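You operate a simulated robot arm through the tools that you are given. There is no shell and no other tool. Be economical: measure what you need, move in short steps, check, and stop when the job is done.

You run a simulated two-armed robot. Do the job below in one go: nothing can be reset, and whatever is moved stays where it is left.

## Task
Unplug the red lamp and stand it on the middle bench.
Fine: switch its socket off first; lay the plug on the ledge under the reel. Set down upright: red work lamp.
Where things are to end (x, y in the base frame): red work lamp within 60 mm of [610, -2700].

Only the result counts: the job must be done as asked and must still hold three seconds after the hand-in. Knocking over, shifting, dropping, spilling or breaking anything else fails it.

## Robot
Two 6-joint arms with fingered hands on one trunk, on a base that drives. Base frame: it is fixed to the floor where the robot stands at the start and does not move with it; the origin is under the middle of the robot, x ahead of it, y to its left, z up. Units: mm, rad, N and s.
The left shoulder is at the start at [70, 191, 1419], the right one opposite. Places, roughly: ledge under the reel [1700, -3200, 700]; left switch by the pillar [-1800, -5200, 1300]; left switch over the transformer [200, -4100, 1300]; left switch under the reel [1600, -3300, 1300]; left switch under the shelf unit [1000, -3700, 1300]; red work lamp [1500, -3250, 750]; right switch by the pillar [-1800, -5300, 1300]; right switch over the transformer [100, -4200, 1300]; right switch under the reel [1600, -3400, 1300]; right switch under the shelf unit [900, -3700, 1300]; top of the middle bench [200, -2800, 900]; white plug [1500, -3250, 1250]. Payload 4.7 kg a hand.
The tool frame of a hand sits at the grasp point between the pads (the TCP): z along the fingers, y along the line on which they close. The tips reach 36 mm beyond it. Largest opening 120 mm; the body of the gripper starts 42 mm behind the TCP. The gripper is a hand of 5 fingers: y runs from the thumb to the fingers, the wrist lies at [-18, -113, -198] in the tool frame, and closing takes about 1.5 s.
Orientation is told as [roll, pitch, yaw] about the base's x, y, z axes, in that order, counted from this pose: with the fingers straight down and the wrist toward the robot, the tool's x, y and z point along [0, 1, 0], [1, 0, 0] and [0, 0, -1] of the base frame.

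## Interface
- The arms move only by the tool jog_arm. It takes "left_deltas", "right_deltas" or both (then of equal length, played together; a hand with none holds still); each is a list of rows, each an object of numbers (a shift or turn left out is 0, a gripper value left out holds the last): "x", "y", "z": the shift along the tool's x, y, z in units of 500 mm (1.0 is 500 mm); "rx", "ry", "rz": the turn, a rotation vector about the tool's x, y, z in units of 90 degrees (1.0 is 90 degrees). In form: [{"x": .., "y": .., "z": .., "rx": .., "ry": .., "rz": ..}, ...]. A call has 1 to 12 rows; each row is the pose to reach, as a shift and turn from the pose commanded when the call began, along the tool's axes at that moment. "left_jaw" and "right_jaw" are, for a hand that has rows, the gripper command, from -1 (shut) to 1 (fully open), values between in proportion, set as the call begins (left out, the last holds). A call with a number of a shift or a turn outside -1 to 1 is refused whole. Rows are played at 5 a second. More than 50 mm and 0.15 rad between two rows, or a gripper value outside its range, and nothing of the call is played. A pose out of reach is approached as far as the arm can. The call stops where the force on the tool passes 40 N (or 10 N more than at its start, if that is more) or the arm is blocked; 0.2 s more then pass. The fingers move at their own pace (about 45 mm/s each) and stop on an object; they squeeze with about 32 N. The grip force told is the motor's: it shows also when the fingers shut on nothing. Time passes only in rows, and 0.2 s behind the last, so rows that repeat a pose let the fingers close. The reply holds the time, the measured pose of the TCP, the force on the tool along the base axes, the opening and the grip force, in the units named above and with some noise, with the torque about the TCP (base axes, N m) and any sound that the robot's microphone picked up, and new pictures: "pictures" is both (left out), scene, wrist or none (wrist: the cameras of the hands that moved).
- Cameras (640 x 400 px; columns grow to the right, rows downward): "scene" is now at [131.6, 10, 1636.9]; the picture's right is [0.14, -0.99, 0.00], its down [-0.67, -0.09, -0.74] and it looks along [0.73, 0.10, -0.67] (base axes); focal length 254 px, centre (320, 200). "left" rides on the left gripper at [-73, -91, -143] in its tool frame; the picture's right is [-0.80, -0.28, 0.53], its down [0.53, -0.73, 0.42] and it looks along [0.27, 0.62, 0.74] (tool axes); focal length 234 px, centre (320, 200). "right" rides on the right gripper at [73, -91, -143] in its tool frame; the picture's right is [-0.80, 0.28, -0.52], its down [-0.53, -0.73, 0.42] and it looks along [-0.27, 0.62, 0.74] (tool axes); focal length 234 px, centre (320, 200). There is no depth. A picture from a camera that has moved, and an enlarged one, comes with that camera's place and axes in the base frame and with its lens.
- lift_body(by): slides the trunk up (or, below 0, down) by that many mm; the arms and the scene camera ride with it, the base frame stays. It gives what a move gives, with no picture.
- drive_base(legs): drives the robot by 1 to 6 legs, each [ahead, left, turn to the left] in mm, mm and rad, along the robot's own axes; the way and the turn of a leg run together, so that a leg with both is an arc; at most 1500 mm and 3.142 rad a leg. The arms and the cameras ride along, it lands a little off, and it stops where it bumps. It gives what a move gives, and a new picture of the scene camera.
- set_grasp(shape, hand): the hand has 5 fingers and takes this shape, open, in about a second: jaw (thumb against the fingers, like two jaws); tri (thumb and two fingers); tip (a fingertip pinch); poke (one finger out to press); point (the index stretched); flat (the hand flat); cup (the hand cupped); fist (a fist). The gripper value then closes the fingers along that shape, each until it touches; the sizes above hold for jaw. It gives what a move gives, with no picture.
- turn_head(pan, tilt): turns the head with the scene camera to pan (to the left, within 1.501 rad either way) and tilt (down, from -0.506 to 1.204), counted from straight ahead of the robot. It gives what a move gives, and a new picture of the scene camera.
- inspect(camera, box): a new picture of the part [left, top, right, bottom] of that camera's present view, enlarged. It takes no simulated time.
- job_done(): hands the job in; it is judged then, once.

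Go step by step. Nothing tells you exact positions but the pictures and the camera data: compare them with the known pose of the tool, close in by small moves and look again before you grip or let go. The budget is 135 turns and 274 pictures, counting those below and the enlarged ones. Unless the task says otherwise, let go and move clear before handing in.

The tools are called by a JSON object that holds its "method" and its "body". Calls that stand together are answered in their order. jog_arm: Moves the arms, as the interface text tells. Its arguments: {"type":"object","properties":{"left_deltas":{"type":"array"},"left_jaw":{"type":"number"},"right_deltas":{"type":"array"},"right_jaw":{"type":"number"},"pictures":{"type":"string","enum":["both","scene","wrist","none"]}},"required":[]} The other tools are called the same way: lift_body (by) slides the trunk up or down; set_grasp (shape, hand) gives the hand a shape; drive_base (legs) drives the base; turn_head (pan, tilt) turns the head that bears the scene camera; inspect (camera, box) takes an enlarged picture of a part of a camera's view; job_done () hands the job in.

At the start:

```text
time_s: 0.0
left_tool_pos: [660.3, 256.9, 1183.7]
left_tool_rot: [0.001, 0.001, -0.001]
left_wrist_force: [-1.1, -0.1, 0.0]
left_moment: [0.0, -0.01, 0.01]
left_grip_width: 119.5
left_grasp_force: 0.0
left_shape: jaw
right_tool_pos: [671.9, -226.6, 1191.7]
right_tool_rot: [0.001, 0.0, 0.0]
right_wrist_force: [0.2, -0.8, 0.1]
right_moment: [0.02, -0.03, -0.04]
right_grip_width: 119.6
right_grasp_force: 0.1
right_shape: jaw
trunk travel left (down, up): [-895.0, 45.0]
robot x, y, heading: [1.0, 0.2, 0.002]
head pan, tilt: [0.136, 0.737]
```

scene: 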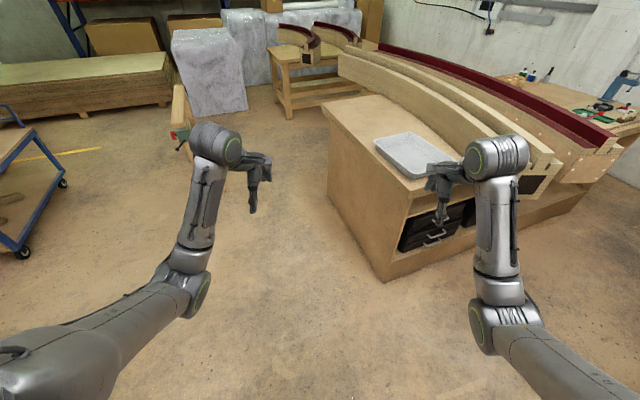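
right: 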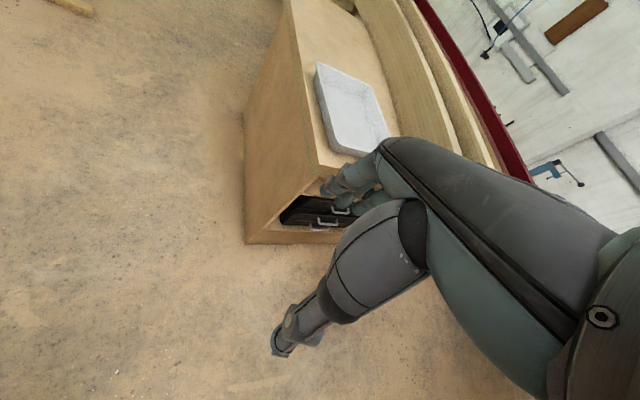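
left: 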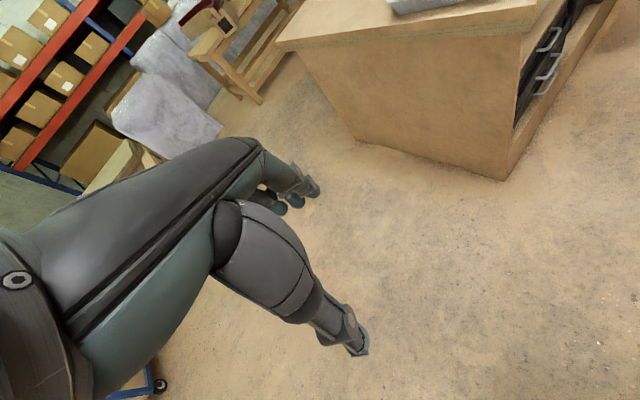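

The bench with the tray stands ahead; the lamp and sockets are far to the right (y about -3200). I look around with the head first.

{"method": "turn_head", "body": {"pan": -1.2, "tilt": 0.3}}

{"method": "turn_head", "body": {"pan": -0.6, "tilt": 0.3}}

```text
time_s: 1.5
left_tool_pos: [660.5, 255.3, 1183.7]
left_tool_rot: [-0.001, 0.0, -0.001]
left_wrist_force: [0.8, 0.0, 0.0]
left_moment: [0.02, 0.01, 0.0]
left_grip_width: 119.7
left_grasp_force: 0.0
left_shape: jaw
right_tool_pos: [670.5, -225.8, 1190.8]
right_tool_rot: [0.001, 0.0, 0.0]
right_wrist_force: [0.3, 0.2, 0.2]
right_moment: [0.02, -0.01, -0.02]
right_grip_width: 119.3
right_grasp_force: 0.0
right_shape: jaw
trunk travel left (down, up): [-895.0, 45.0]
robot x, y, heading: [3.0, 0.6, 0.002]
head pan, tilt: [-1.201, 0.3]
camera scene: at [82.7, -88.3, 1676.0], right [-0.93, -0.36, 0.0], down [-0.11, 0.28, -0.96], along [0.35, -0.89, -0.3], focal length 254 px, centre (320, 200)
```

scene: 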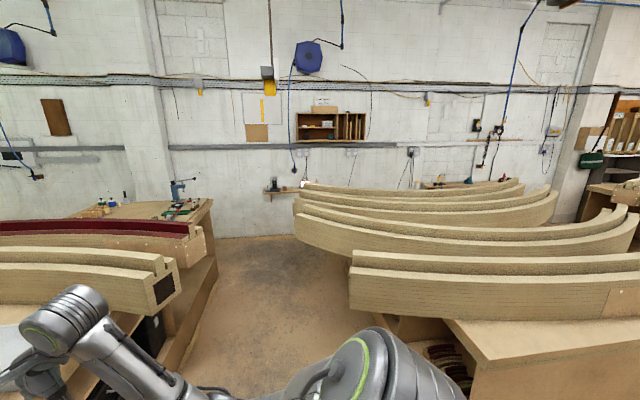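

```text
time_s: 2.5
left_tool_pos: [660.0, 255.5, 1185.3]
left_tool_rot: [-0.002, -0.001, 0.0]
left_wrist_force: [-0.2, 0.2, -0.9]
left_moment: [0.01, 0.0, -0.02]
left_grip_width: 119.6
left_grasp_force: 0.1
left_shape: jaw
right_tool_pos: [671.4, -225.1, 1191.6]
right_tool_rot: [0.0, 0.0, 0.001]
right_wrist_force: [0.0, -0.3, -0.8]
right_moment: [0.04, -0.02, 0.01]
right_grip_width: 119.7
right_grasp_force: 0.0
right_shape: jaw
trunk travel left (down, up): [-895.0, 45.0]
robot x, y, heading: [2.1, 2.6, 0.002]
head pan, tilt: [-0.6, 0.3]
camera scene: at [125.8, -54.1, 1676.0], right [-0.57, -0.82, 0.0], down [-0.24, 0.17, -0.96], along [0.79, -0.54, -0.3], focal length 254 px, centre (320, 200)
```

scene: 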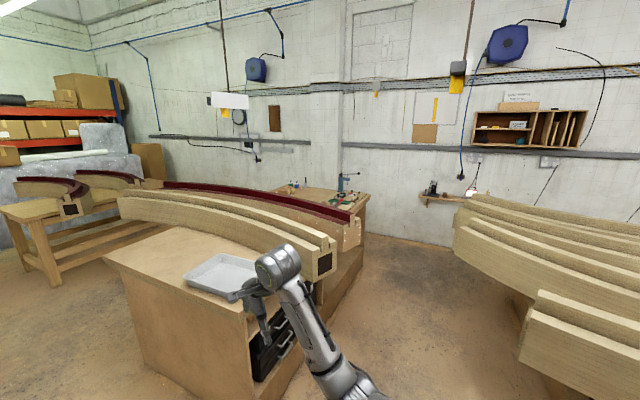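

The corridor between the benches leads toward the wall with the ledge (near column 285). I enlarge the area.

{"method": "inspect", "body": {"camera": "scene", "box": [400, 140, 500, 220]}}

{"method": "turn_head", "body": {"pan": -1.1, "tilt": 0.5}}

{"method": "inspect", "body": {"camera": "scene", "box": [240, 80, 440, 220]}}

```text
5.00 times, centred on (450, 180) of scene
camera zoom: at [125.8, -54.1, 1676.0], right [-0.57, -0.82, 0.0], down [-0.24, 0.17, -0.96], along [0.79, -0.54, -0.3], focal length 1272 px, centre (-330, 300)
```

zoom: 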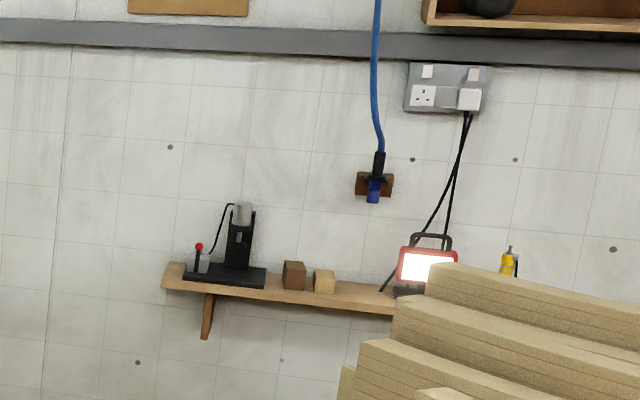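

```text
time_s: 3.4
left_tool_pos: [660.2, 254.5, 1185.1]
left_tool_rot: [-0.001, -0.002, 0.001]
left_wrist_force: [0.4, -0.1, -0.4]
left_moment: [0.0, 0.03, 0.03]
left_grip_width: 119.7
left_grasp_force: 0.0
left_shape: jaw
right_tool_pos: [672.6, -225.5, 1191.2]
right_tool_rot: [0.0, -0.001, -0.001]
right_wrist_force: [-0.4, -0.1, -0.1]
right_moment: [0.01, -0.03, 0.01]
right_grip_width: 119.7
right_grasp_force: 0.1
right_shape: jaw
trunk travel left (down, up): [-895.0, 45.0]
robot x, y, heading: [-1.2, 1.6, -0.0]
head pan, tilt: [-1.1, 0.499]
camera scene: at [90.3, -82.3, 1657.7], right [-0.89, -0.45, 0.0], down [-0.22, 0.43, -0.88], along [0.4, -0.78, -0.48], focal length 254 px, centre (320, 200)
```

scene: 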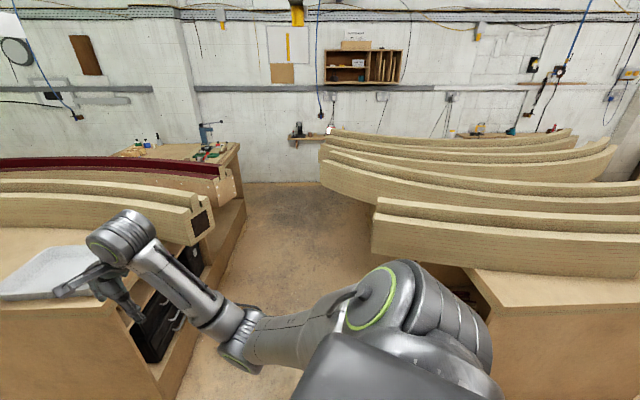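

```text
2.86 times, centred on (340, 150) of scene
camera zoom: at [90.3, -82.3, 1657.7], right [-0.89, -0.45, 0.0], down [-0.22, 0.43, -0.88], along [0.4, -0.78, -0.48], focal length 727 px, centre (263, 343)
```

zoom: 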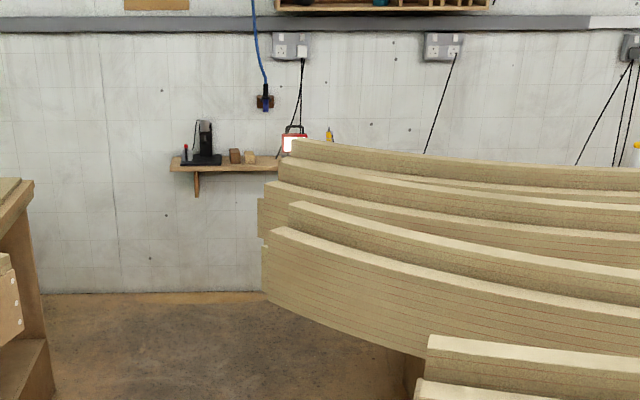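

The lamp (red, lit) is on the ledge, and its white plug sits in the right-hand socket above. The wall runs at about 60° to my axis; I turn to face it (heading about -1.05) and look down the aisle.

{"method": "drive_base", "body": {"legs": [[0, 0, -1.047]]}}

{"method": "turn_head", "body": {"pan": 0.0, "tilt": 0.6}}

```text
time_s: 6.6
left_tool_pos: [548.9, -447.3, 1183.4]
left_tool_rot: [-0.001, 0.001, -1.052]
left_wrist_force: [-0.2, -0.2, 0.0]
left_moment: [-0.02, 0.0, 0.02]
left_grip_width: 119.6
left_grasp_force: 0.1
left_shape: jaw
right_tool_pos: [137.3, -694.6, 1192.6]
right_tool_rot: [0.0, 0.0, -1.054]
right_wrist_force: [0.0, 0.7, -0.3]
right_moment: [0.01, -0.01, -0.01]
right_grip_width: 119.5
right_grasp_force: 0.1
right_shape: jaw
trunk travel left (down, up): [-895.0, 45.0]
robot x, y, heading: [-0.9, 3.9, -1.054]
head pan, tilt: [-1.1, 0.499]
camera scene: at [-26.4, -121.0, 1657.7], right [-0.84, 0.55, 0.0], down [0.26, 0.4, -0.88], along [-0.48, -0.73, -0.48], focal length 254 px, centre (320, 200)
```

scene: 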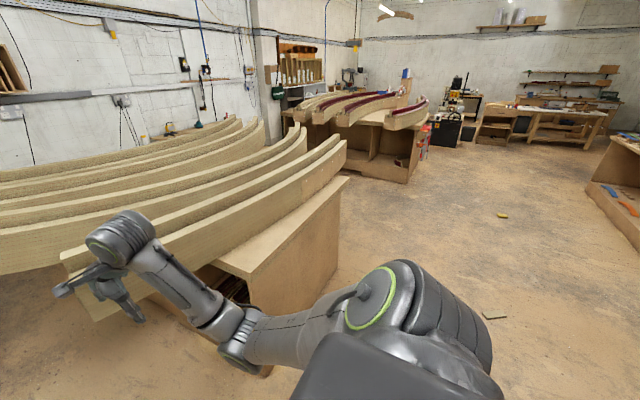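

```text
time_s: 7.9
left_tool_pos: [548.9, -449.0, 1183.3]
left_tool_rot: [-0.001, 0.001, -1.053]
left_wrist_force: [0.0, -0.2, 0.1]
left_moment: [-0.01, 0.02, 0.01]
left_grip_width: 119.8
left_grasp_force: 0.1
left_shape: jaw
right_tool_pos: [135.4, -695.4, 1192.0]
right_tool_rot: [-0.001, 0.002, -1.054]
right_wrist_force: [-1.1, 0.1, 0.3]
right_moment: [-0.02, 0.01, -0.01]
right_grip_width: 119.9
right_grasp_force: 0.1
right_shape: jaw
trunk travel left (down, up): [-895.0, 45.0]
robot x, y, heading: [1.9, -1.9, -1.053]
head pan, tilt: [0.0, 0.6]
camera scene: at [66.9, -122.1, 1648.5], right [-0.87, -0.49, 0.0], down [-0.28, 0.49, -0.82], along [0.41, -0.72, -0.57], focal length 254 px, centre (320, 200)
```

scene: 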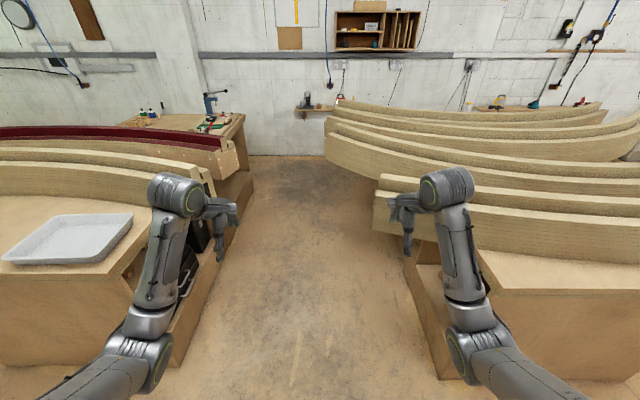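

The aisle runs straight to the wall, with overhanging wood on both sides; I drive along the aisle's middle, shifted left, with the trunk up for clearance.

{"method": "lift_body", "body": {"by": 44}}

{"method": "drive_base", "body": {"legs": [[100, 230, 0], [900, 0, 0]]}}

```text
time_s: 8.8
left_tool_pos: [548.7, -448.6, 1228.3]
left_tool_rot: [0.0, -0.002, -1.054]
left_wrist_force: [0.3, 0.1, 0.1]
left_moment: [0.03, 0.01, 0.03]
left_grip_width: 119.5
left_grasp_force: 0.2
left_shape: jaw
right_tool_pos: [136.2, -694.9, 1235.4]
right_tool_rot: [-0.002, -0.001, -1.054]
right_wrist_force: [-0.6, 0.1, 0.5]
right_moment: [0.01, 0.03, 0.0]
right_grip_width: 119.8
right_grasp_force: 0.0
right_shape: jaw
trunk travel left (down, up): [-939.0, 1.0]
robot x, y, heading: [-0.0, 2.3, -1.052]
head pan, tilt: [0.0, 0.6]
```

```text
time_s: 15.0
left_tool_pos: [1209.5, -1133.4, 1247.1]
left_tool_rot: [0.012, -0.015, -0.984]
left_wrist_force: [1.2, 1.5, 2.7]
left_moment: [0.0, 0.09, 0.02]
left_grip_width: 119.8
left_grasp_force: 0.1
left_shape: jaw
right_tool_pos: [822.1, -1406.5, 1245.0]
right_tool_rot: [0.026, -0.017, -0.979]
right_wrist_force: [-0.5, 0.6, 1.8]
right_moment: [-0.05, -0.02, 0.0]
right_grip_width: 119.8
right_grasp_force: 0.0
right_shape: jaw
trunk travel left (down, up): [-939.0, 1.0]
robot x, y, heading: [669.7, -730.7, -0.974]
head pan, tilt: [0.0, 0.6]
camera scene: at [663.4, -864.3, 1697.3], right [-0.83, -0.56, -0.05], down [-0.27, 0.48, -0.83], along [0.49, -0.68, -0.55], focal length 254 px, centre (320, 200)
```

scene: 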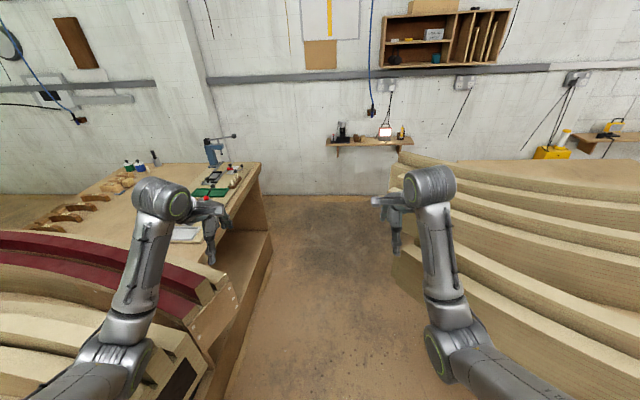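

The robot is slightly tilted and turned by 0.08 rad, so the base may have touched something. I look down around the base.

{"method": "turn_head", "body": {"pan": 0.6, "tilt": 1.2}}

{"method": "turn_head", "body": {"pan": -0.6, "tilt": 1.2}}

```text
time_s: 16.0
left_tool_pos: [1253.4, -1091.7, 1232.8]
left_tool_rot: [-0.029, -0.019, -0.977]
left_wrist_force: [-0.3, 1.1, 5.7]
left_moment: [0.03, 0.01, 0.04]
left_grip_width: 119.8
left_grasp_force: 0.2
left_shape: jaw
right_tool_pos: [867.0, -1370.2, 1252.6]
right_tool_rot: [-0.019, -0.02, -0.975]
right_wrist_force: [0.0, 1.3, 0.2]
right_moment: [-0.06, -0.01, -0.02]
right_grip_width: 119.8
right_grasp_force: 0.2
right_shape: jaw
trunk travel left (down, up): [-939.0, 1.0]
robot x, y, heading: [670.4, -726.8, -0.975]
head pan, tilt: [0.6, 1.201]
camera scene: at [724.9, -763.7, 1649.5], right [-0.36, -0.93, 0.01], down [-0.86, 0.33, -0.38], along [0.35, -0.15, -0.92], focal length 254 px, centre (320, 200)
```

scene: 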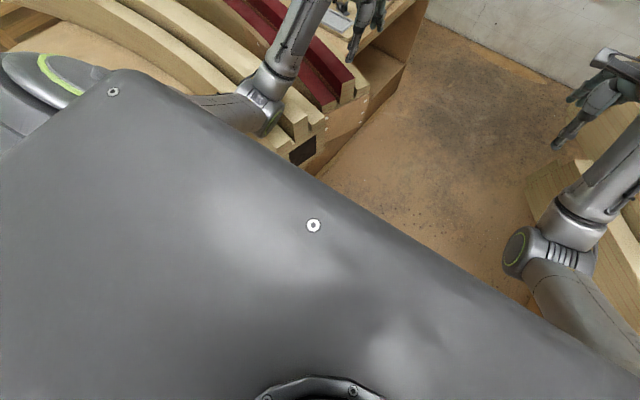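

```text
time_s: 17.4
left_tool_pos: [1257.3, -1106.1, 1229.6]
left_tool_rot: [-0.033, -0.013, -0.981]
left_wrist_force: [0.1, -0.4, 0.9]
left_moment: [0.04, 0.0, 0.0]
left_grip_width: 120.0
left_grasp_force: 0.1
left_shape: jaw
right_tool_pos: [869.4, -1378.3, 1249.9]
right_tool_rot: [-0.021, -0.012, -0.977]
right_wrist_force: [0.4, -0.1, -0.1]
right_moment: [-0.03, 0.0, -0.01]
right_grip_width: 119.9
right_grasp_force: 0.0
right_shape: jaw
trunk travel left (down, up): [-939.0, 1.0]
robot x, y, heading: [667.1, -728.4, -0.975]
head pan, tilt: [-0.6, 1.201]
camera scene: at [679.4, -809.6, 1649.2], right [-1.0, 0.01, -0.01], down [0.01, 0.93, -0.37], along [0.01, -0.37, -0.93], focal length 254 px, centre (320, 200)
```

scene: 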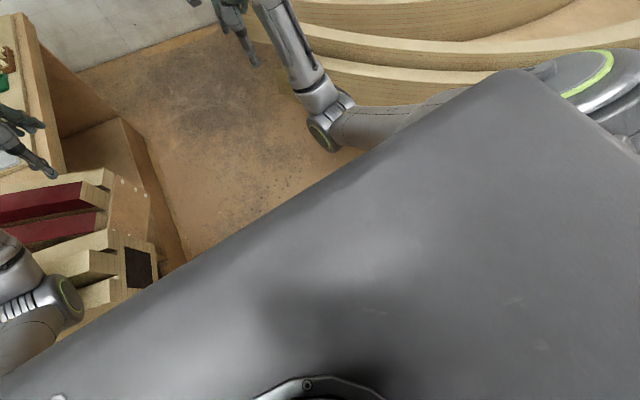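

The robot leans about 2°, so it may have bumped near the left overhanging pieces. I back off a little, shift right, and check whether the tilt goes.

{"method": "drive_base", "body": {"legs": [[-120, 0, 0], [0, -80, -0.07]]}}

{"method": "turn_head", "body": {"pan": 0.0, "tilt": 1.0}}

```text
time_s: 19.3
left_tool_pos: [1111.7, -1098.2, 1218.0]
left_tool_rot: [-0.04, 0.004, -1.051]
left_wrist_force: [0.0, 0.0, 0.0]
left_moment: [0.01, 0.0, -0.01]
left_grip_width: 120.0
left_grasp_force: 0.1
left_shape: jaw
right_tool_pos: [709.1, -1344.4, 1241.4]
right_tool_rot: [-0.025, 0.004, -1.045]
right_wrist_force: [0.6, 0.0, 0.8]
right_moment: [-0.05, 0.08, -0.01]
right_grip_width: 120.0
right_grasp_force: 0.0
right_shape: jaw
trunk travel left (down, up): [-939.0, 1.0]
robot x, y, heading: [534.1, -667.7, -1.049]
head pan, tilt: [-0.6, 1.201]
camera scene: at [562.7, -768.1, 1648.0], right [-1.0, 0.07, 0.0], down [0.07, 0.93, -0.36], along [-0.03, -0.36, -0.93], focal length 254 px, centre (320, 200)
```

scene: 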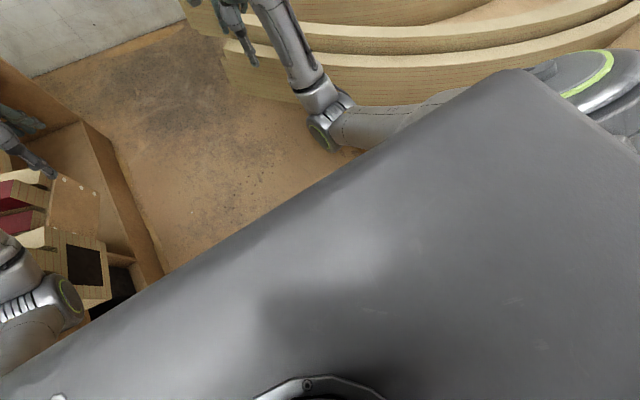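

```text
time_s: 20.3
left_tool_pos: [1107.6, -1101.6, 1218.3]
left_tool_rot: [-0.035, 0.003, -1.05]
left_wrist_force: [1.0, -0.9, 0.1]
left_moment: [-0.03, -0.03, 0.0]
left_grip_width: 120.1
left_grasp_force: 0.1
left_shape: jaw
right_tool_pos: [702.7, -1348.4, 1240.8]
right_tool_rot: [-0.023, 0.003, -1.046]
right_wrist_force: [-0.5, -0.2, -0.1]
right_moment: [0.03, -0.01, 0.0]
right_grip_width: 119.7
right_grasp_force: 0.0
right_shape: jaw
trunk travel left (down, up): [-939.0, 1.0]
robot x, y, heading: [539.9, -670.9, -1.042]
head pan, tilt: [0.0, 1.0]
camera scene: at [595.1, -776.6, 1660.5], right [-0.87, -0.5, 0.0], down [-0.42, 0.73, -0.54], along [0.27, -0.47, -0.84], focal length 254 px, centre (320, 200)
```

scene: 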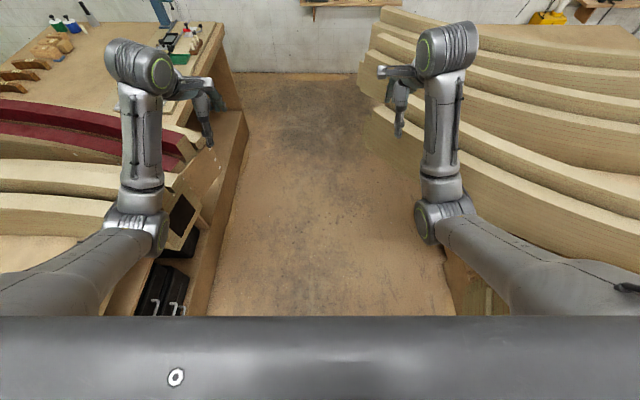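

Camera is level again. I move on in small steps near the aisle's middle, watching the actual displacement.

{"method": "drive_base", "body": {"legs": [[200, 60, 0]]}}

```text
time_s: 21.9
left_tool_pos: [1219.8, -1221.9, 1238.8]
left_tool_rot: [-0.013, -0.015, -1.032]
left_wrist_force: [0.2, -0.9, 0.4]
left_moment: [0.05, -0.05, 0.02]
left_grip_width: 119.9
left_grasp_force: 0.0
left_shape: jaw
right_tool_pos: [825.9, -1477.5, 1248.1]
right_tool_rot: [0.004, -0.014, -1.02]
right_wrist_force: [-0.9, 0.3, 1.0]
right_moment: [-0.02, -0.03, 0.01]
right_grip_width: 119.8
right_grasp_force: 0.1
right_shape: jaw
trunk travel left (down, up): [-939.0, 1.0]
robot x, y, heading: [679.9, -801.3, -1.019]
head pan, tilt: [0.0, 1.0]
camera scene: at [673.6, -916.6, 1662.7], right [-0.85, -0.52, -0.04], down [-0.42, 0.72, -0.55], along [0.32, -0.46, -0.83], focal length 254 px, centre (320, 200)
```

scene: 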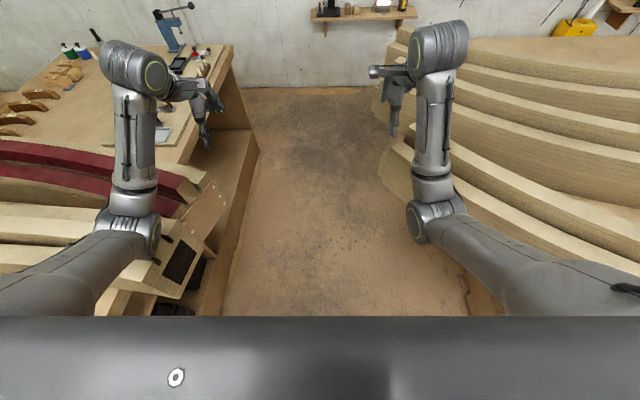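

The body leans right, so something on the left is in contact. I inspect around the left elbow.

{"method": "inspect", "body": {"camera": "scene", "box": [60, 140, 300, 320]}}

{"method": "inspect", "body": {"camera": "left", "box": [0, 0, 640, 400]}}

{"method": "inspect", "body": {"camera": "right", "box": [0, 0, 640, 400]}}

```text
2.22 times, centred on (180, 230) of scene
camera zoom: at [673.6, -916.6, 1662.7], right [-0.85, -0.52, -0.04], down [-0.42, 0.72, -0.55], along [0.32, -0.46, -0.83], focal length 566 px, centre (631, 133)
```

zoom: 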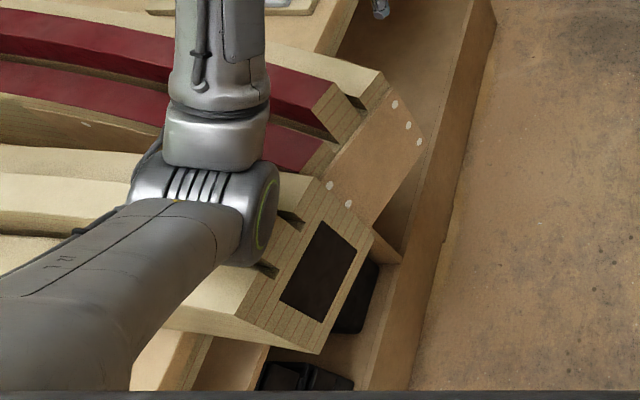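

```text
1.00 times, centred on (320, 200) of left (not enlarged: the box is as wide or as high as the picture)
camera zoom: at [1111.1, -1178.4, 1381.8], right [-0.84, -0.18, -0.52], down [0.08, 0.89, -0.44], along [0.54, -0.41, -0.73], focal length 234 px, centre (320, 200)
```

zoom: 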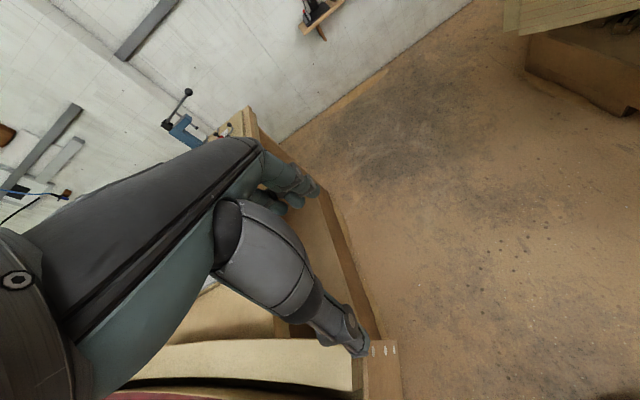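

```text
1.00 times, centred on (320, 200) of right (not enlarged: the box is as wide or as high as the picture)
camera zoom: at [837.1, -1358.1, 1389.5], right [-0.55, -0.65, 0.52], down [-0.83, 0.34, -0.44], along [0.11, -0.67, -0.73], focal length 234 px, centre (320, 200)
```

zoom: 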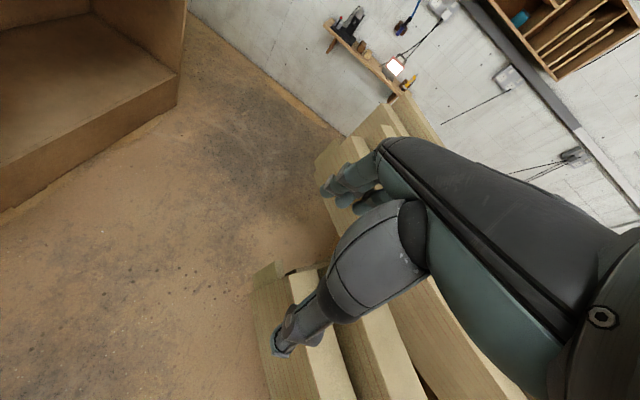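

The piece top is at z≈940-975, well under the elbow. The lean may just be sway from driving; I check whether it settles.

{"method": "turn_head", "body": {"pan": 0.0, "tilt": 0.8}}

{"method": "turn_head", "body": {"pan": -0.5, "tilt": 0.6}}

```text
time_s: 22.6
left_tool_pos: [1217.7, -1239.4, 1231.7]
left_tool_rot: [-0.039, -0.01, -1.065]
left_wrist_force: [0.3, -0.7, 0.2]
left_moment: [0.03, 0.03, -0.03]
left_grip_width: 119.8
left_grasp_force: 0.0
left_shape: jaw
right_tool_pos: [821.5, -1478.2, 1249.9]
right_tool_rot: [-0.008, -0.012, -1.048]
right_wrist_force: [0.3, -0.7, 0.0]
right_moment: [0.01, -0.06, 0.02]
right_grip_width: 119.7
right_grasp_force: 0.1
right_shape: jaw
trunk travel left (down, up): [-939.0, 1.0]
robot x, y, heading: [678.7, -807.1, -1.049]
head pan, tilt: [0.0, 0.799]
camera scene: at [670.1, -939.3, 1679.0], right [-0.87, -0.5, -0.04], down [-0.32, 0.63, -0.71], along [0.38, -0.6, -0.71], focal length 254 px, centre (320, 200)
```

scene: 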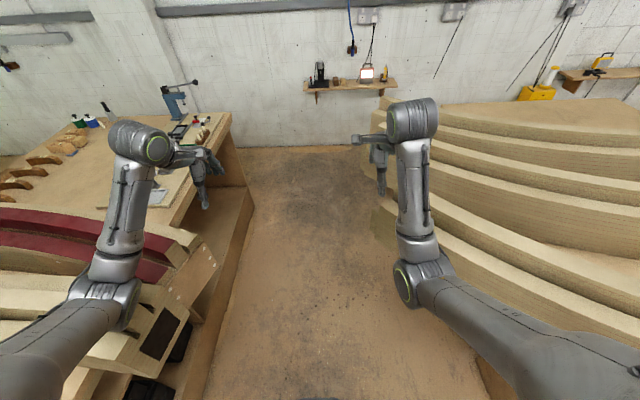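

```text
time_s: 23.6
left_tool_pos: [1220.1, -1239.8, 1233.6]
left_tool_rot: [-0.036, -0.011, -1.064]
left_wrist_force: [0.1, -0.1, -1.0]
left_moment: [-0.02, 0.01, 0.0]
left_grip_width: 120.1
left_grasp_force: 0.1
left_shape: jaw
right_tool_pos: [821.4, -1479.6, 1249.5]
right_tool_rot: [-0.008, -0.009, -1.049]
right_wrist_force: [-0.8, 0.0, -0.1]
right_moment: [-0.01, 0.01, -0.03]
right_grip_width: 119.9
right_grasp_force: 0.0
right_shape: jaw
trunk travel left (down, up): [-939.0, 1.0]
robot x, y, heading: [684.3, -809.3, -1.053]
head pan, tilt: [-0.499, 0.6]
camera scene: at [632.6, -957.9, 1694.2], right [-1.0, -0.02, -0.05], down [0.02, 0.57, -0.82], along [0.04, -0.82, -0.57], focal length 254 px, centre (320, 200)
```

scene: 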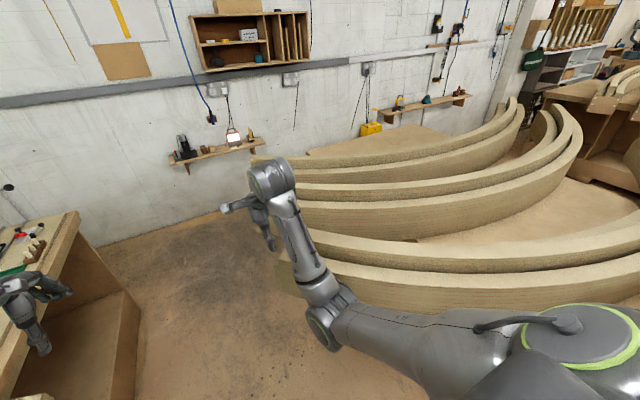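

The drive reached what was commanded, and the lean varies with place, so it looks like uneven floor. I continue down the aisle in short steps.

{"method": "drive_base", "body": {"legs": [[300, 30, 0.0]]}}

{"method": "turn_head", "body": {"pan": 0.0, "tilt": 0.8}}

```text
time_s: 24.7
left_tool_pos: [1349.5, -1191.7, 1247.1]
left_tool_rot: [-0.037, -0.053, -0.953]
left_wrist_force: [-0.1, -0.5, -0.3]
left_moment: [-0.04, 0.01, 0.02]
left_grip_width: 119.9
left_grasp_force: 0.0
left_shape: jaw
right_tool_pos: [958.0, -1468.7, 1250.3]
right_tool_rot: [-0.048, -0.004, -0.949]
right_wrist_force: [0.7, 0.1, 0.8]
right_moment: [-0.01, 0.01, 0.06]
right_grip_width: 119.8
right_grasp_force: 0.1
right_shape: jaw
trunk travel left (down, up): [-939.0, 1.0]
robot x, y, heading: [710.2, -842.0, -0.954]
head pan, tilt: [-0.499, 0.6]
stopped in leg 1: the robot was blocked; the commanded pose is now the measured one
camera scene: at [719.9, -969.6, 1692.4], right [-0.99, -0.12, -0.02], down [-0.05, 0.56, -0.83], along [0.11, -0.82, -0.56], focal length 254 px, centre (320, 200)
```

scene: 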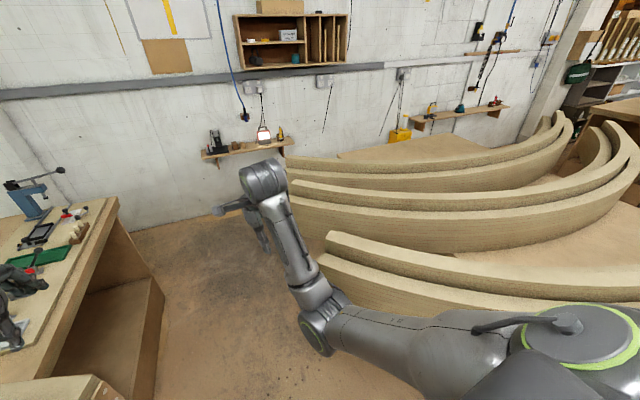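

```text
time_s: 25.7
left_tool_pos: [1349.9, -1191.9, 1247.5]
left_tool_rot: [-0.039, -0.055, -0.955]
left_wrist_force: [0.5, 0.3, -0.7]
left_moment: [-0.01, 0.02, 0.05]
left_grip_width: 119.7
left_grasp_force: 0.1
left_shape: jaw
right_tool_pos: [958.4, -1466.4, 1251.0]
right_tool_rot: [-0.051, -0.005, -0.952]
right_wrist_force: [0.4, -0.2, 0.6]
right_moment: [-0.03, -0.02, 0.01]
right_grip_width: 119.9
right_grasp_force: 0.0
right_shape: jaw
trunk travel left (down, up): [-939.0, 1.0]
robot x, y, heading: [710.9, -839.8, -0.955]
head pan, tilt: [0.0, 0.799]
camera scene: at [758.3, -945.7, 1677.5], right [-0.82, -0.58, -0.01], down [-0.4, 0.58, -0.71], along [0.41, -0.57, -0.71], focal length 254 px, centre (320, 200)
```

scene: 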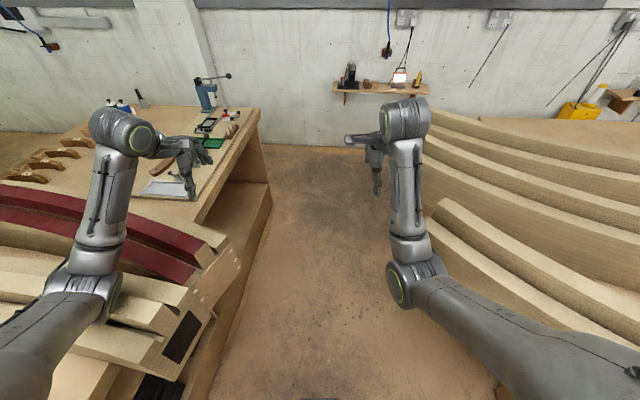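

The drive is now reported blocked, and both hands are displaced, so an elbow is most likely catching on a board. I back off and raise both arms to lift the elbows.

{"method": "drive_base", "body": {"legs": [[-130, 0, -0.09]]}}

{"method": "jog_arm", "body": {"left_deltas": [{"z": -0.1}, {"z": -0.2}, {"z": -0.3}, {"z": -0.4}, {"z": -0.5}, {"z": -0.6}], "right_deltas": [{"z": -0.1}, {"z": -0.2}, {"z": -0.3}, {"z": -0.4}, {"z": -0.5}, {"z": -0.6}], "pictures": "scene"}}

```text
time_s: 26.9
left_tool_pos: [1259.4, -1151.4, 1222.2]
left_tool_rot: [-0.057, -0.024, -1.045]
left_wrist_force: [-0.5, 0.1, -0.6]
left_moment: [0.09, 0.04, -0.02]
left_grip_width: 119.9
left_grasp_force: 0.1
left_shape: jaw
right_tool_pos: [848.5, -1392.0, 1238.1]
right_tool_rot: [-0.059, 0.014, -1.04]
right_wrist_force: [0.2, -1.4, 0.6]
right_moment: [0.06, 0.01, -0.01]
right_grip_width: 119.8
right_grasp_force: 0.0
right_shape: jaw
trunk travel left (down, up): [-939.0, 1.0]
robot x, y, heading: [633.6, -730.6, -1.043]
head pan, tilt: [0.0, 0.799]
camera scene: at [703.7, -859.4, 1673.4], right [-0.86, -0.5, 0.0], down [-0.36, 0.62, -0.69], along [0.35, -0.6, -0.72], focal length 254 px, centre (320, 200)
```

scene: 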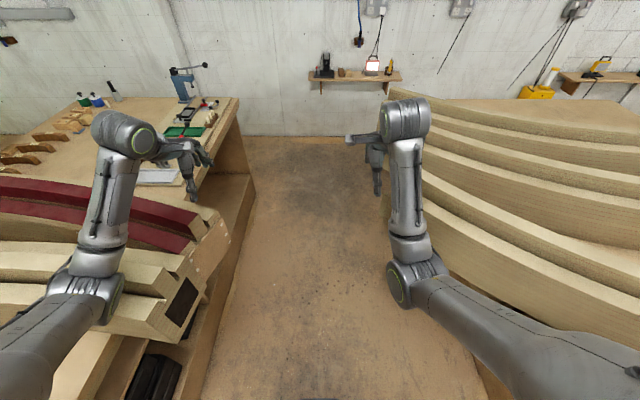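

```text
time_s: 28.4
left_tool_pos: [1308.6, -1112.0, 1503.0]
left_tool_rot: [-0.083, -0.059, -1.059]
left_wrist_force: [-0.5, 1.1, 0.2]
left_moment: [-0.07, -0.04, -0.01]
left_grip_width: 119.8
left_grasp_force: 0.0
left_shape: jaw
left hand out of reach, approached as far as the arm can: row 4, 5, 6
right_tool_pos: [933.0, -1490.9, 1525.9]
right_tool_rot: [-0.061, 0.006, -1.039]
right_wrist_force: [0.0, 0.4, -0.9]
right_moment: [-0.01, 0.02, -0.01]
right_grip_width: 120.3
right_grasp_force: 0.0
right_shape: jaw
right hand out of reach, approached as far as the arm can: row 1, 2, 3, 4, 5, 6
trunk travel left (down, up): [-939.0, 1.0]
robot x, y, heading: [637.7, -730.3, -1.046]
head pan, tilt: [0.0, 0.799]
camera scene: at [700.6, -845.2, 1675.7], right [-0.86, -0.5, 0.0], down [-0.36, 0.62, -0.7], along [0.35, -0.6, -0.72], focal length 254 px, centre (320, 200)
```

scene: 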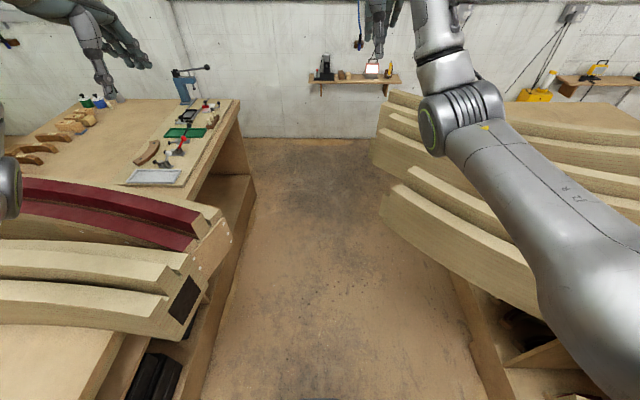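

Elbows are now up at shoulder height, clear of all boards. I drive on along the aisle's middle.

{"method": "drive_base", "body": {"legs": [[300, 70, 0]]}}

```text
time_s: 30.4
left_tool_pos: [1518.0, -1337.3, 1504.3]
left_tool_rot: [-0.08, -0.059, -1.059]
left_wrist_force: [-0.7, 0.2, -0.6]
left_moment: [0.01, -0.04, 0.01]
left_grip_width: 119.8
left_grasp_force: 0.0
left_shape: jaw
right_tool_pos: [1140.5, -1716.6, 1527.2]
right_tool_rot: [-0.061, 0.005, -1.043]
right_wrist_force: [0.1, -0.1, -0.4]
right_moment: [0.0, 0.02, 0.0]
right_grip_width: 120.0
right_grasp_force: 0.1
right_shape: jaw
trunk travel left (down, up): [-939.0, 1.0]
robot x, y, heading: [847.2, -959.6, -1.045]
head pan, tilt: [0.0, 0.799]
camera scene: at [910.3, -1070.7, 1676.0], right [-0.87, -0.5, 0.0], down [-0.36, 0.62, -0.7], along [0.35, -0.6, -0.72], focal length 254 px, centre (320, 200)
```

scene: 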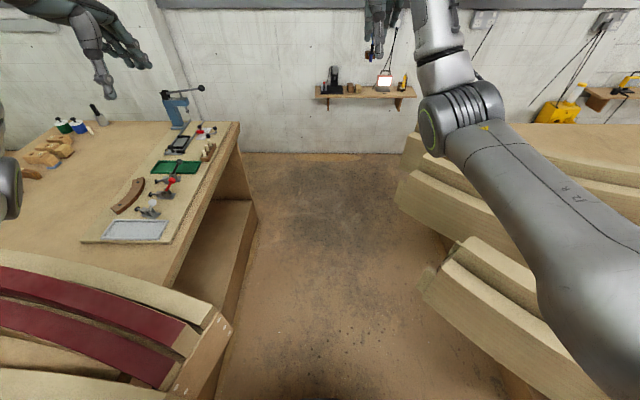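

No lean now: the elbow was the culprit. I continue 700 mm further.

{"method": "drive_base", "body": {"legs": [[350, 0, 0], [350, -40, 0]]}}

```text
time_s: 34.6
left_tool_pos: [1838.1, -1959.1, 1502.9]
left_tool_rot: [-0.079, -0.061, -1.056]
left_wrist_force: [0.0, 0.1, 1.2]
left_moment: [-0.04, -0.03, 0.01]
left_grip_width: 120.0
left_grasp_force: 0.1
left_shape: jaw
right_tool_pos: [1462.1, -2337.9, 1528.3]
right_tool_rot: [-0.06, 0.004, -1.037]
right_wrist_force: [-0.6, 0.4, 0.7]
right_moment: [0.0, -0.02, 0.01]
right_grip_width: 119.9
right_grasp_force: 0.1
right_shape: jaw
trunk travel left (down, up): [-939.0, 1.0]
robot x, y, heading: [1167.4, -1581.5, -1.038]
head pan, tilt: [0.0, 0.799]
camera scene: at [1229.1, -1694.4, 1676.1], right [-0.86, -0.5, 0.0], down [-0.36, 0.62, -0.7], along [0.35, -0.6, -0.72], focal length 254 px, centre (320, 200)
```

scene: 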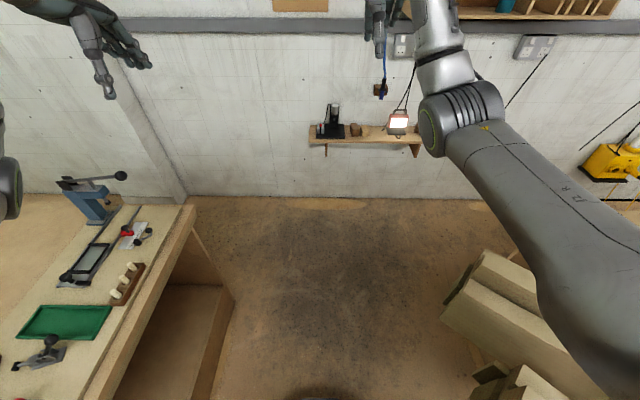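

I'm now near the bench's end. I look right to see the bench near the target and the lamp ledge.

{"method": "turn_head", "body": {"pan": -0.9, "tilt": 0.5}}

{"method": "inspect", "body": {"camera": "scene", "box": [0, 40, 240, 190]}}

```text
time_s: 35.8
left_tool_pos: [1838.9, -1961.9, 1501.4]
left_tool_rot: [-0.08, -0.057, -1.056]
left_wrist_force: [0.1, 0.4, -0.5]
left_moment: [0.02, 0.0, -0.01]
left_grip_width: 119.7
left_grasp_force: 0.0
left_shape: jaw
right_tool_pos: [1462.9, -2340.4, 1526.8]
right_tool_rot: [-0.06, 0.006, -1.036]
right_wrist_force: [0.9, 0.3, 0.3]
right_moment: [-0.01, 0.0, -0.02]
right_grip_width: 120.1
right_grasp_force: 0.0
right_shape: jaw
trunk travel left (down, up): [-939.0, 1.0]
robot x, y, heading: [1166.1, -1582.7, -1.044]
head pan, tilt: [-0.901, 0.499]
camera scene: at [1156.8, -1712.2, 1701.7], right [-0.93, 0.36, 0.0], down [0.17, 0.45, -0.88], along [-0.32, -0.82, -0.48], focal length 254 px, centre (320, 200)
```

scene: 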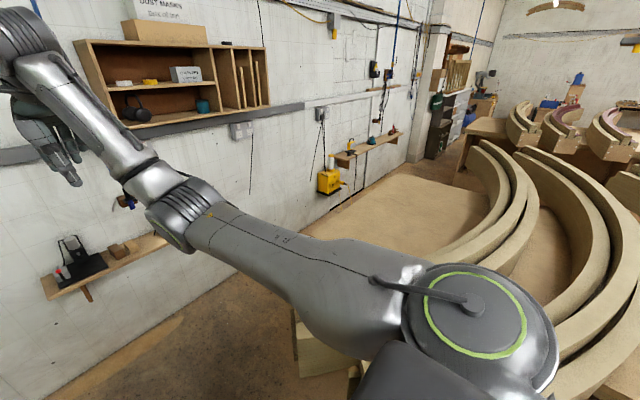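

```text
2.67 times, centred on (120, 115) of scene
camera zoom: at [1156.8, -1712.2, 1701.7], right [-0.93, 0.36, 0.0], down [0.17, 0.45, -0.88], along [-0.32, -0.82, -0.48], focal length 679 px, centre (853, 427)
```

zoom: 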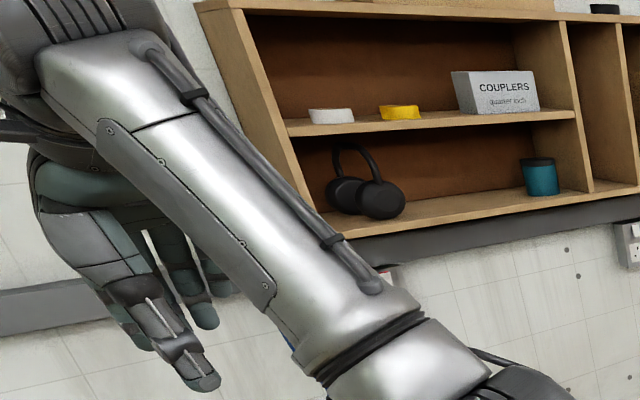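

The target spot is on the free flat top behind the boards, reachable from the aisle's far end. I drive closer to the wall and look at the ledge, with the hands kept clear.

{"method": "drive_base", "body": {"legs": [[450, 30, 0]]}}

{"method": "turn_head", "body": {"pan": 0.0, "tilt": 0.4}}

```text
time_s: 38.5
left_tool_pos: [2090.4, -2339.7, 1503.5]
left_tool_rot: [-0.08, -0.06, -1.057]
left_wrist_force: [-0.3, -0.3, -1.3]
left_moment: [-0.07, -0.02, 0.01]
left_grip_width: 119.9
left_grasp_force: 0.0
left_shape: jaw
right_tool_pos: [1714.0, -2717.4, 1528.0]
right_tool_rot: [-0.061, 0.005, -1.039]
right_wrist_force: [-0.6, -0.4, 0.1]
right_moment: [-0.01, 0.0, -0.02]
right_grip_width: 120.0
right_grasp_force: 0.1
right_shape: jaw
trunk travel left (down, up): [-939.0, 1.0]
robot x, y, heading: [1421.0, -1961.1, -1.046]
head pan, tilt: [-0.901, 0.499]
camera scene: at [1409.4, -2087.4, 1701.9], right [-0.93, 0.37, 0.0], down [0.18, 0.44, -0.88], along [-0.32, -0.82, -0.48], focal length 254 px, centre (320, 200)
```

scene: 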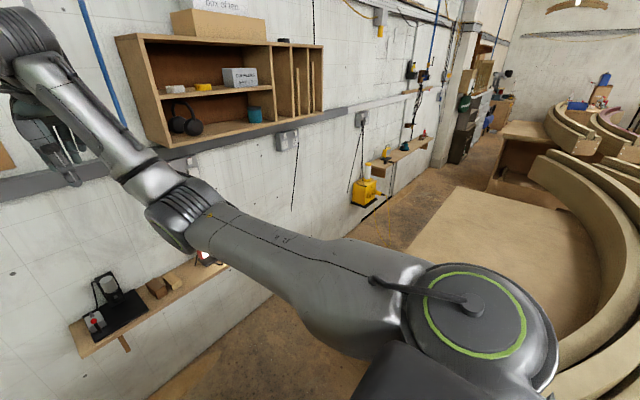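

```text
time_s: 39.7
left_tool_pos: [2092.5, -2341.4, 1502.5]
left_tool_rot: [-0.08, -0.058, -1.057]
left_wrist_force: [-0.6, 0.1, -0.1]
left_moment: [0.01, -0.03, 0.01]
left_grip_width: 119.8
left_grasp_force: 0.0
left_shape: jaw
right_tool_pos: [1715.3, -2719.0, 1526.6]
right_tool_rot: [-0.061, 0.006, -1.04]
right_wrist_force: [0.2, 0.7, 0.2]
right_moment: [0.01, 0.04, -0.01]
right_grip_width: 120.0
right_grasp_force: 0.1
right_shape: jaw
trunk travel left (down, up): [-939.0, 1.0]
robot x, y, heading: [1423.8, -1961.3, -1.045]
head pan, tilt: [0.0, 0.4]
camera scene: at [1490.1, -2084.4, 1710.8], right [-0.86, -0.5, 0.0], down [-0.2, 0.34, -0.92], along [0.46, -0.8, -0.39], focal length 254 px, centre (320, 200)
```

scene: 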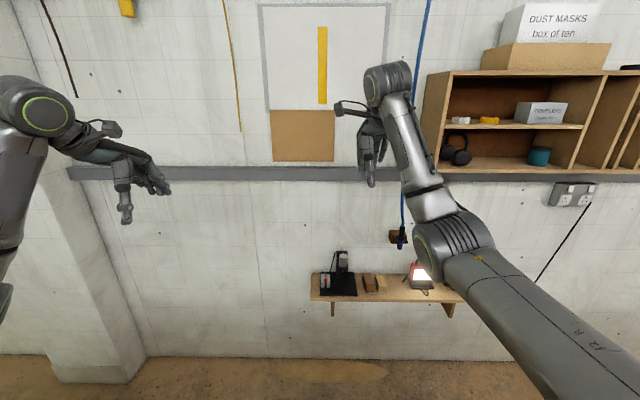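

I lower the right hand to free the view of the socket.

{"method": "jog_arm", "body": {"right_deltas": [{"z": 0.1, "y": -0.05}, {"z": 0.2, "y": -0.1}, {"z": 0.3, "y": -0.15}, {"z": 0.4, "y": -0.2}, {"z": 0.5, "y": -0.25, "x": -0.05}, {"z": 0.6, "y": -0.3, "x": -0.1}, {"z": 0.65, "y": -0.3, "x": -0.15}], "pictures": "scene"}}

```text
refused: row 1 steps farther than a row can; nothing moved
```

{"method": "jog_arm", "body": {"right_deltas": [{"z": 0.08, "y": -0.04}, {"z": 0.16, "y": -0.08}, {"z": 0.24, "y": -0.12}, {"z": 0.32, "y": -0.16}, {"z": 0.4, "y": -0.2}, {"z": 0.48, "y": -0.24}, {"z": 0.56, "y": -0.28}, {"z": 0.64, "y": -0.3}], "pictures": "scene"}}

```text
time_s: 41.5
left_tool_pos: [2092.4, -2340.5, 1502.6]
left_tool_rot: [-0.08, -0.056, -1.058]
left_wrist_force: [0.0, 1.1, 0.3]
left_moment: [-0.01, 0.02, -0.02]
left_grip_width: 120.0
left_grasp_force: 0.0
left_shape: jaw
right_tool_pos: [1620.4, -2599.3, 1208.0]
right_tool_rot: [-0.06, 0.005, -1.041]
right_wrist_force: [0.3, 0.0, 0.1]
right_moment: [0.01, -0.01, 0.01]
right_grip_width: 120.0
right_grasp_force: 0.0
right_shape: jaw
right hand out of reach, approached as far as the arm can: row 1, 2, 3, 4, 5, 6, 7
trunk travel left (down, up): [-939.0, 1.0]
robot x, y, heading: [1415.4, -1960.5, -1.044]
head pan, tilt: [0.0, 0.4]
camera scene: at [1489.8, -2084.6, 1710.9], right [-0.86, -0.5, 0.0], down [-0.2, 0.34, -0.92], along [0.46, -0.8, -0.39], focal length 254 px, centre (320, 200)
```

scene: 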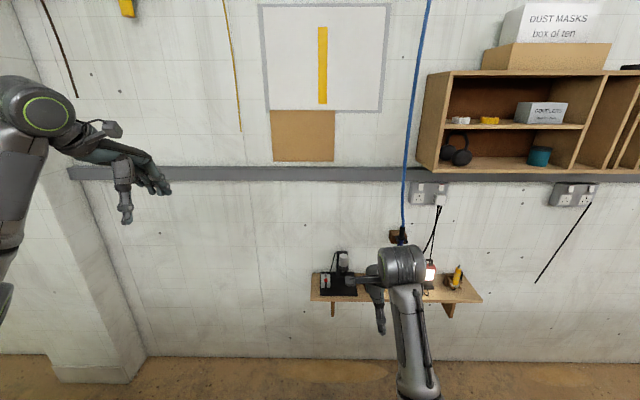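

{"method": "inspect", "body": {"camera": "scene", "box": [390, 170, 490, 232]}}

{"method": "inspect", "body": {"camera": "scene", "box": [300, 220, 500, 345]}}

```text
6.40 times, centred on (440, 201) of scene
camera zoom: at [1489.8, -2084.6, 1710.9], right [-0.86, -0.5, 0.0], down [-0.2, 0.34, -0.92], along [0.46, -0.8, -0.39], focal length 1629 px, centre (-448, 194)
```

zoom: 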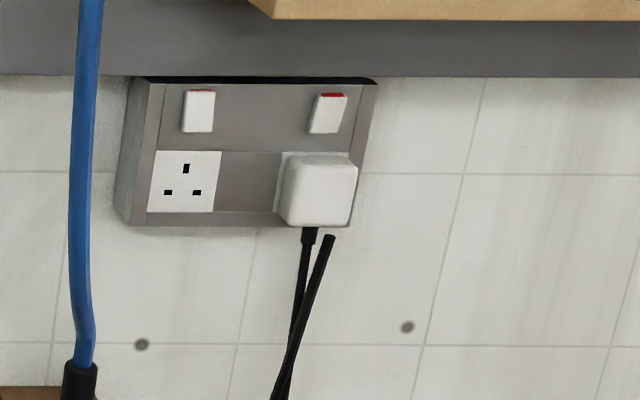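

```text
3.20 times, centred on (400, 282) of scene
camera zoom: at [1489.8, -2084.6, 1710.9], right [-0.86, -0.5, 0.0], down [-0.2, 0.34, -0.92], along [0.46, -0.8, -0.39], focal length 814 px, centre (64, -64)
```

zoom: 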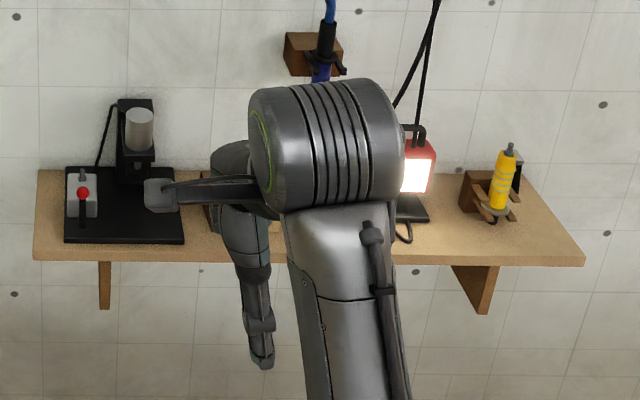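

The plug is in the right-hand socket and the red band shows at the top of the rocker (on). I drive to a working spot in front of the wall and prepare the right hand in poke shape.

{"method": "drive_base", "body": {"legs": [[420, -180, 0]]}}

{"method": "set_grasp", "body": {"shape": "poke", "hand": "right"}}

```text
time_s: 44.3
left_tool_pos: [2146.8, -2792.9, 1502.0]
left_tool_rot: [-0.08, -0.06, -1.057]
left_wrist_force: [-0.2, -0.6, -0.4]
left_moment: [0.02, -0.02, -0.01]
left_grip_width: 119.9
left_grasp_force: 0.1
left_shape: jaw
right_tool_pos: [1677.1, -3052.4, 1208.0]
right_tool_rot: [-0.06, 0.006, -1.042]
right_wrist_force: [0.3, 0.0, -0.2]
right_moment: [0.01, 0.0, -0.01]
right_grip_width: 120.0
right_grasp_force: 0.0
right_shape: jaw
trunk travel left (down, up): [-939.0, 1.0]
robot x, y, heading: [1473.5, -2415.9, -1.042]
head pan, tilt: [0.0, 0.4]
camera scene: at [1545.6, -2536.4, 1711.0], right [-0.86, -0.5, 0.0], down [-0.2, 0.34, -0.92], along [0.46, -0.8, -0.39], focal length 254 px, centre (320, 200)
```

scene: 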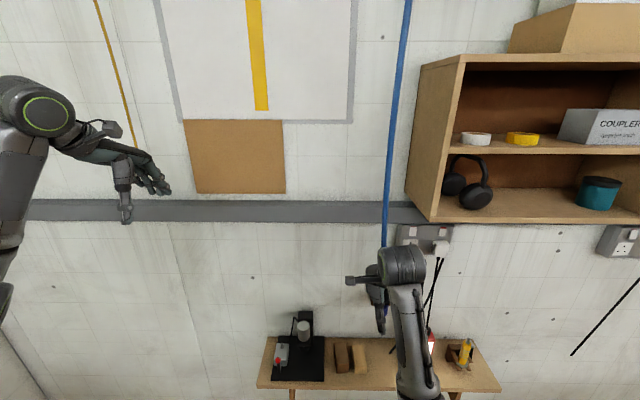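

```text
time_s: 45.2
left_tool_pos: [2148.5, -2795.5, 1502.2]
left_tool_rot: [-0.082, -0.058, -1.058]
left_wrist_force: [0.7, -0.3, -0.4]
left_moment: [0.06, 0.02, 0.0]
left_grip_width: 120.0
left_grasp_force: 0.1
left_shape: jaw
right_tool_pos: [1676.7, -3053.7, 1208.9]
right_tool_rot: [-0.061, 0.007, -1.04]
right_wrist_force: [0.2, -0.1, -0.3]
right_moment: [0.04, 0.02, -0.01]
right_grip_width: 0.0
right_grasp_force: 0.1
right_shape: poke
trunk travel left (down, up): [-939.0, 1.0]
robot x, y, heading: [1472.5, -2409.3, -1.047]
head pan, tilt: [0.0, 0.4]
```

{"method": "inspect", "body": {"camera": "scene", "box": [390, 205, 490, 268]}}

{"method": "inspect", "body": {"camera": "right", "box": [0, 0, 640, 400]}}

```text
6.35 times, centred on (440, 236) of scene
camera zoom: at [1546.1, -2539.4, 1710.7], right [-0.86, -0.5, 0.0], down [-0.2, 0.34, -0.92], along [0.46, -0.8, -0.39], focal length 1616 px, centre (-442, -32)
```

zoom: 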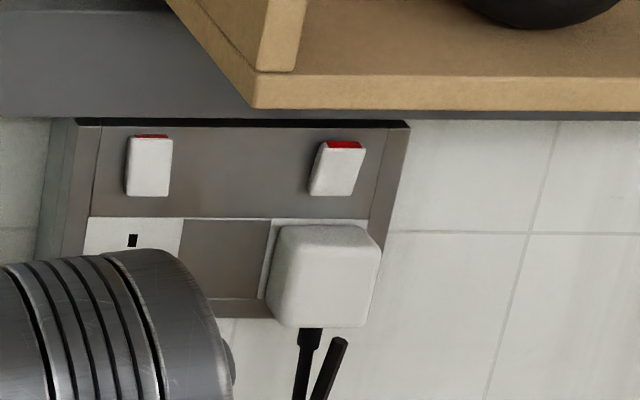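

```text
1.00 times, centred on (320, 200) of right (not enlarged: the box is as wide or as high as the picture)
camera zoom: at [1701.4, -2934.5, 1347.0], right [-0.52, -0.63, 0.57], down [-0.85, 0.35, -0.39], along [0.04, -0.69, -0.72], focal length 234 px, centre (320, 200)
```

zoom: 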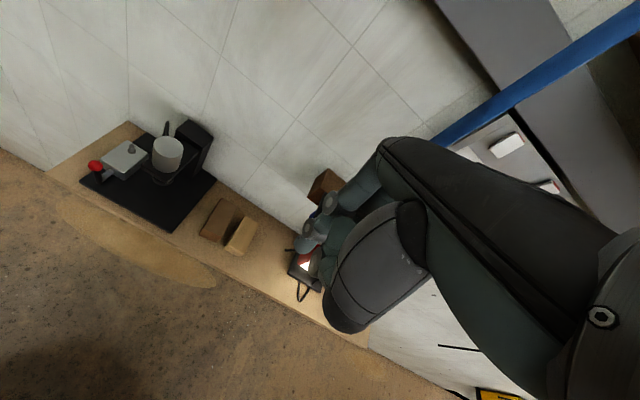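

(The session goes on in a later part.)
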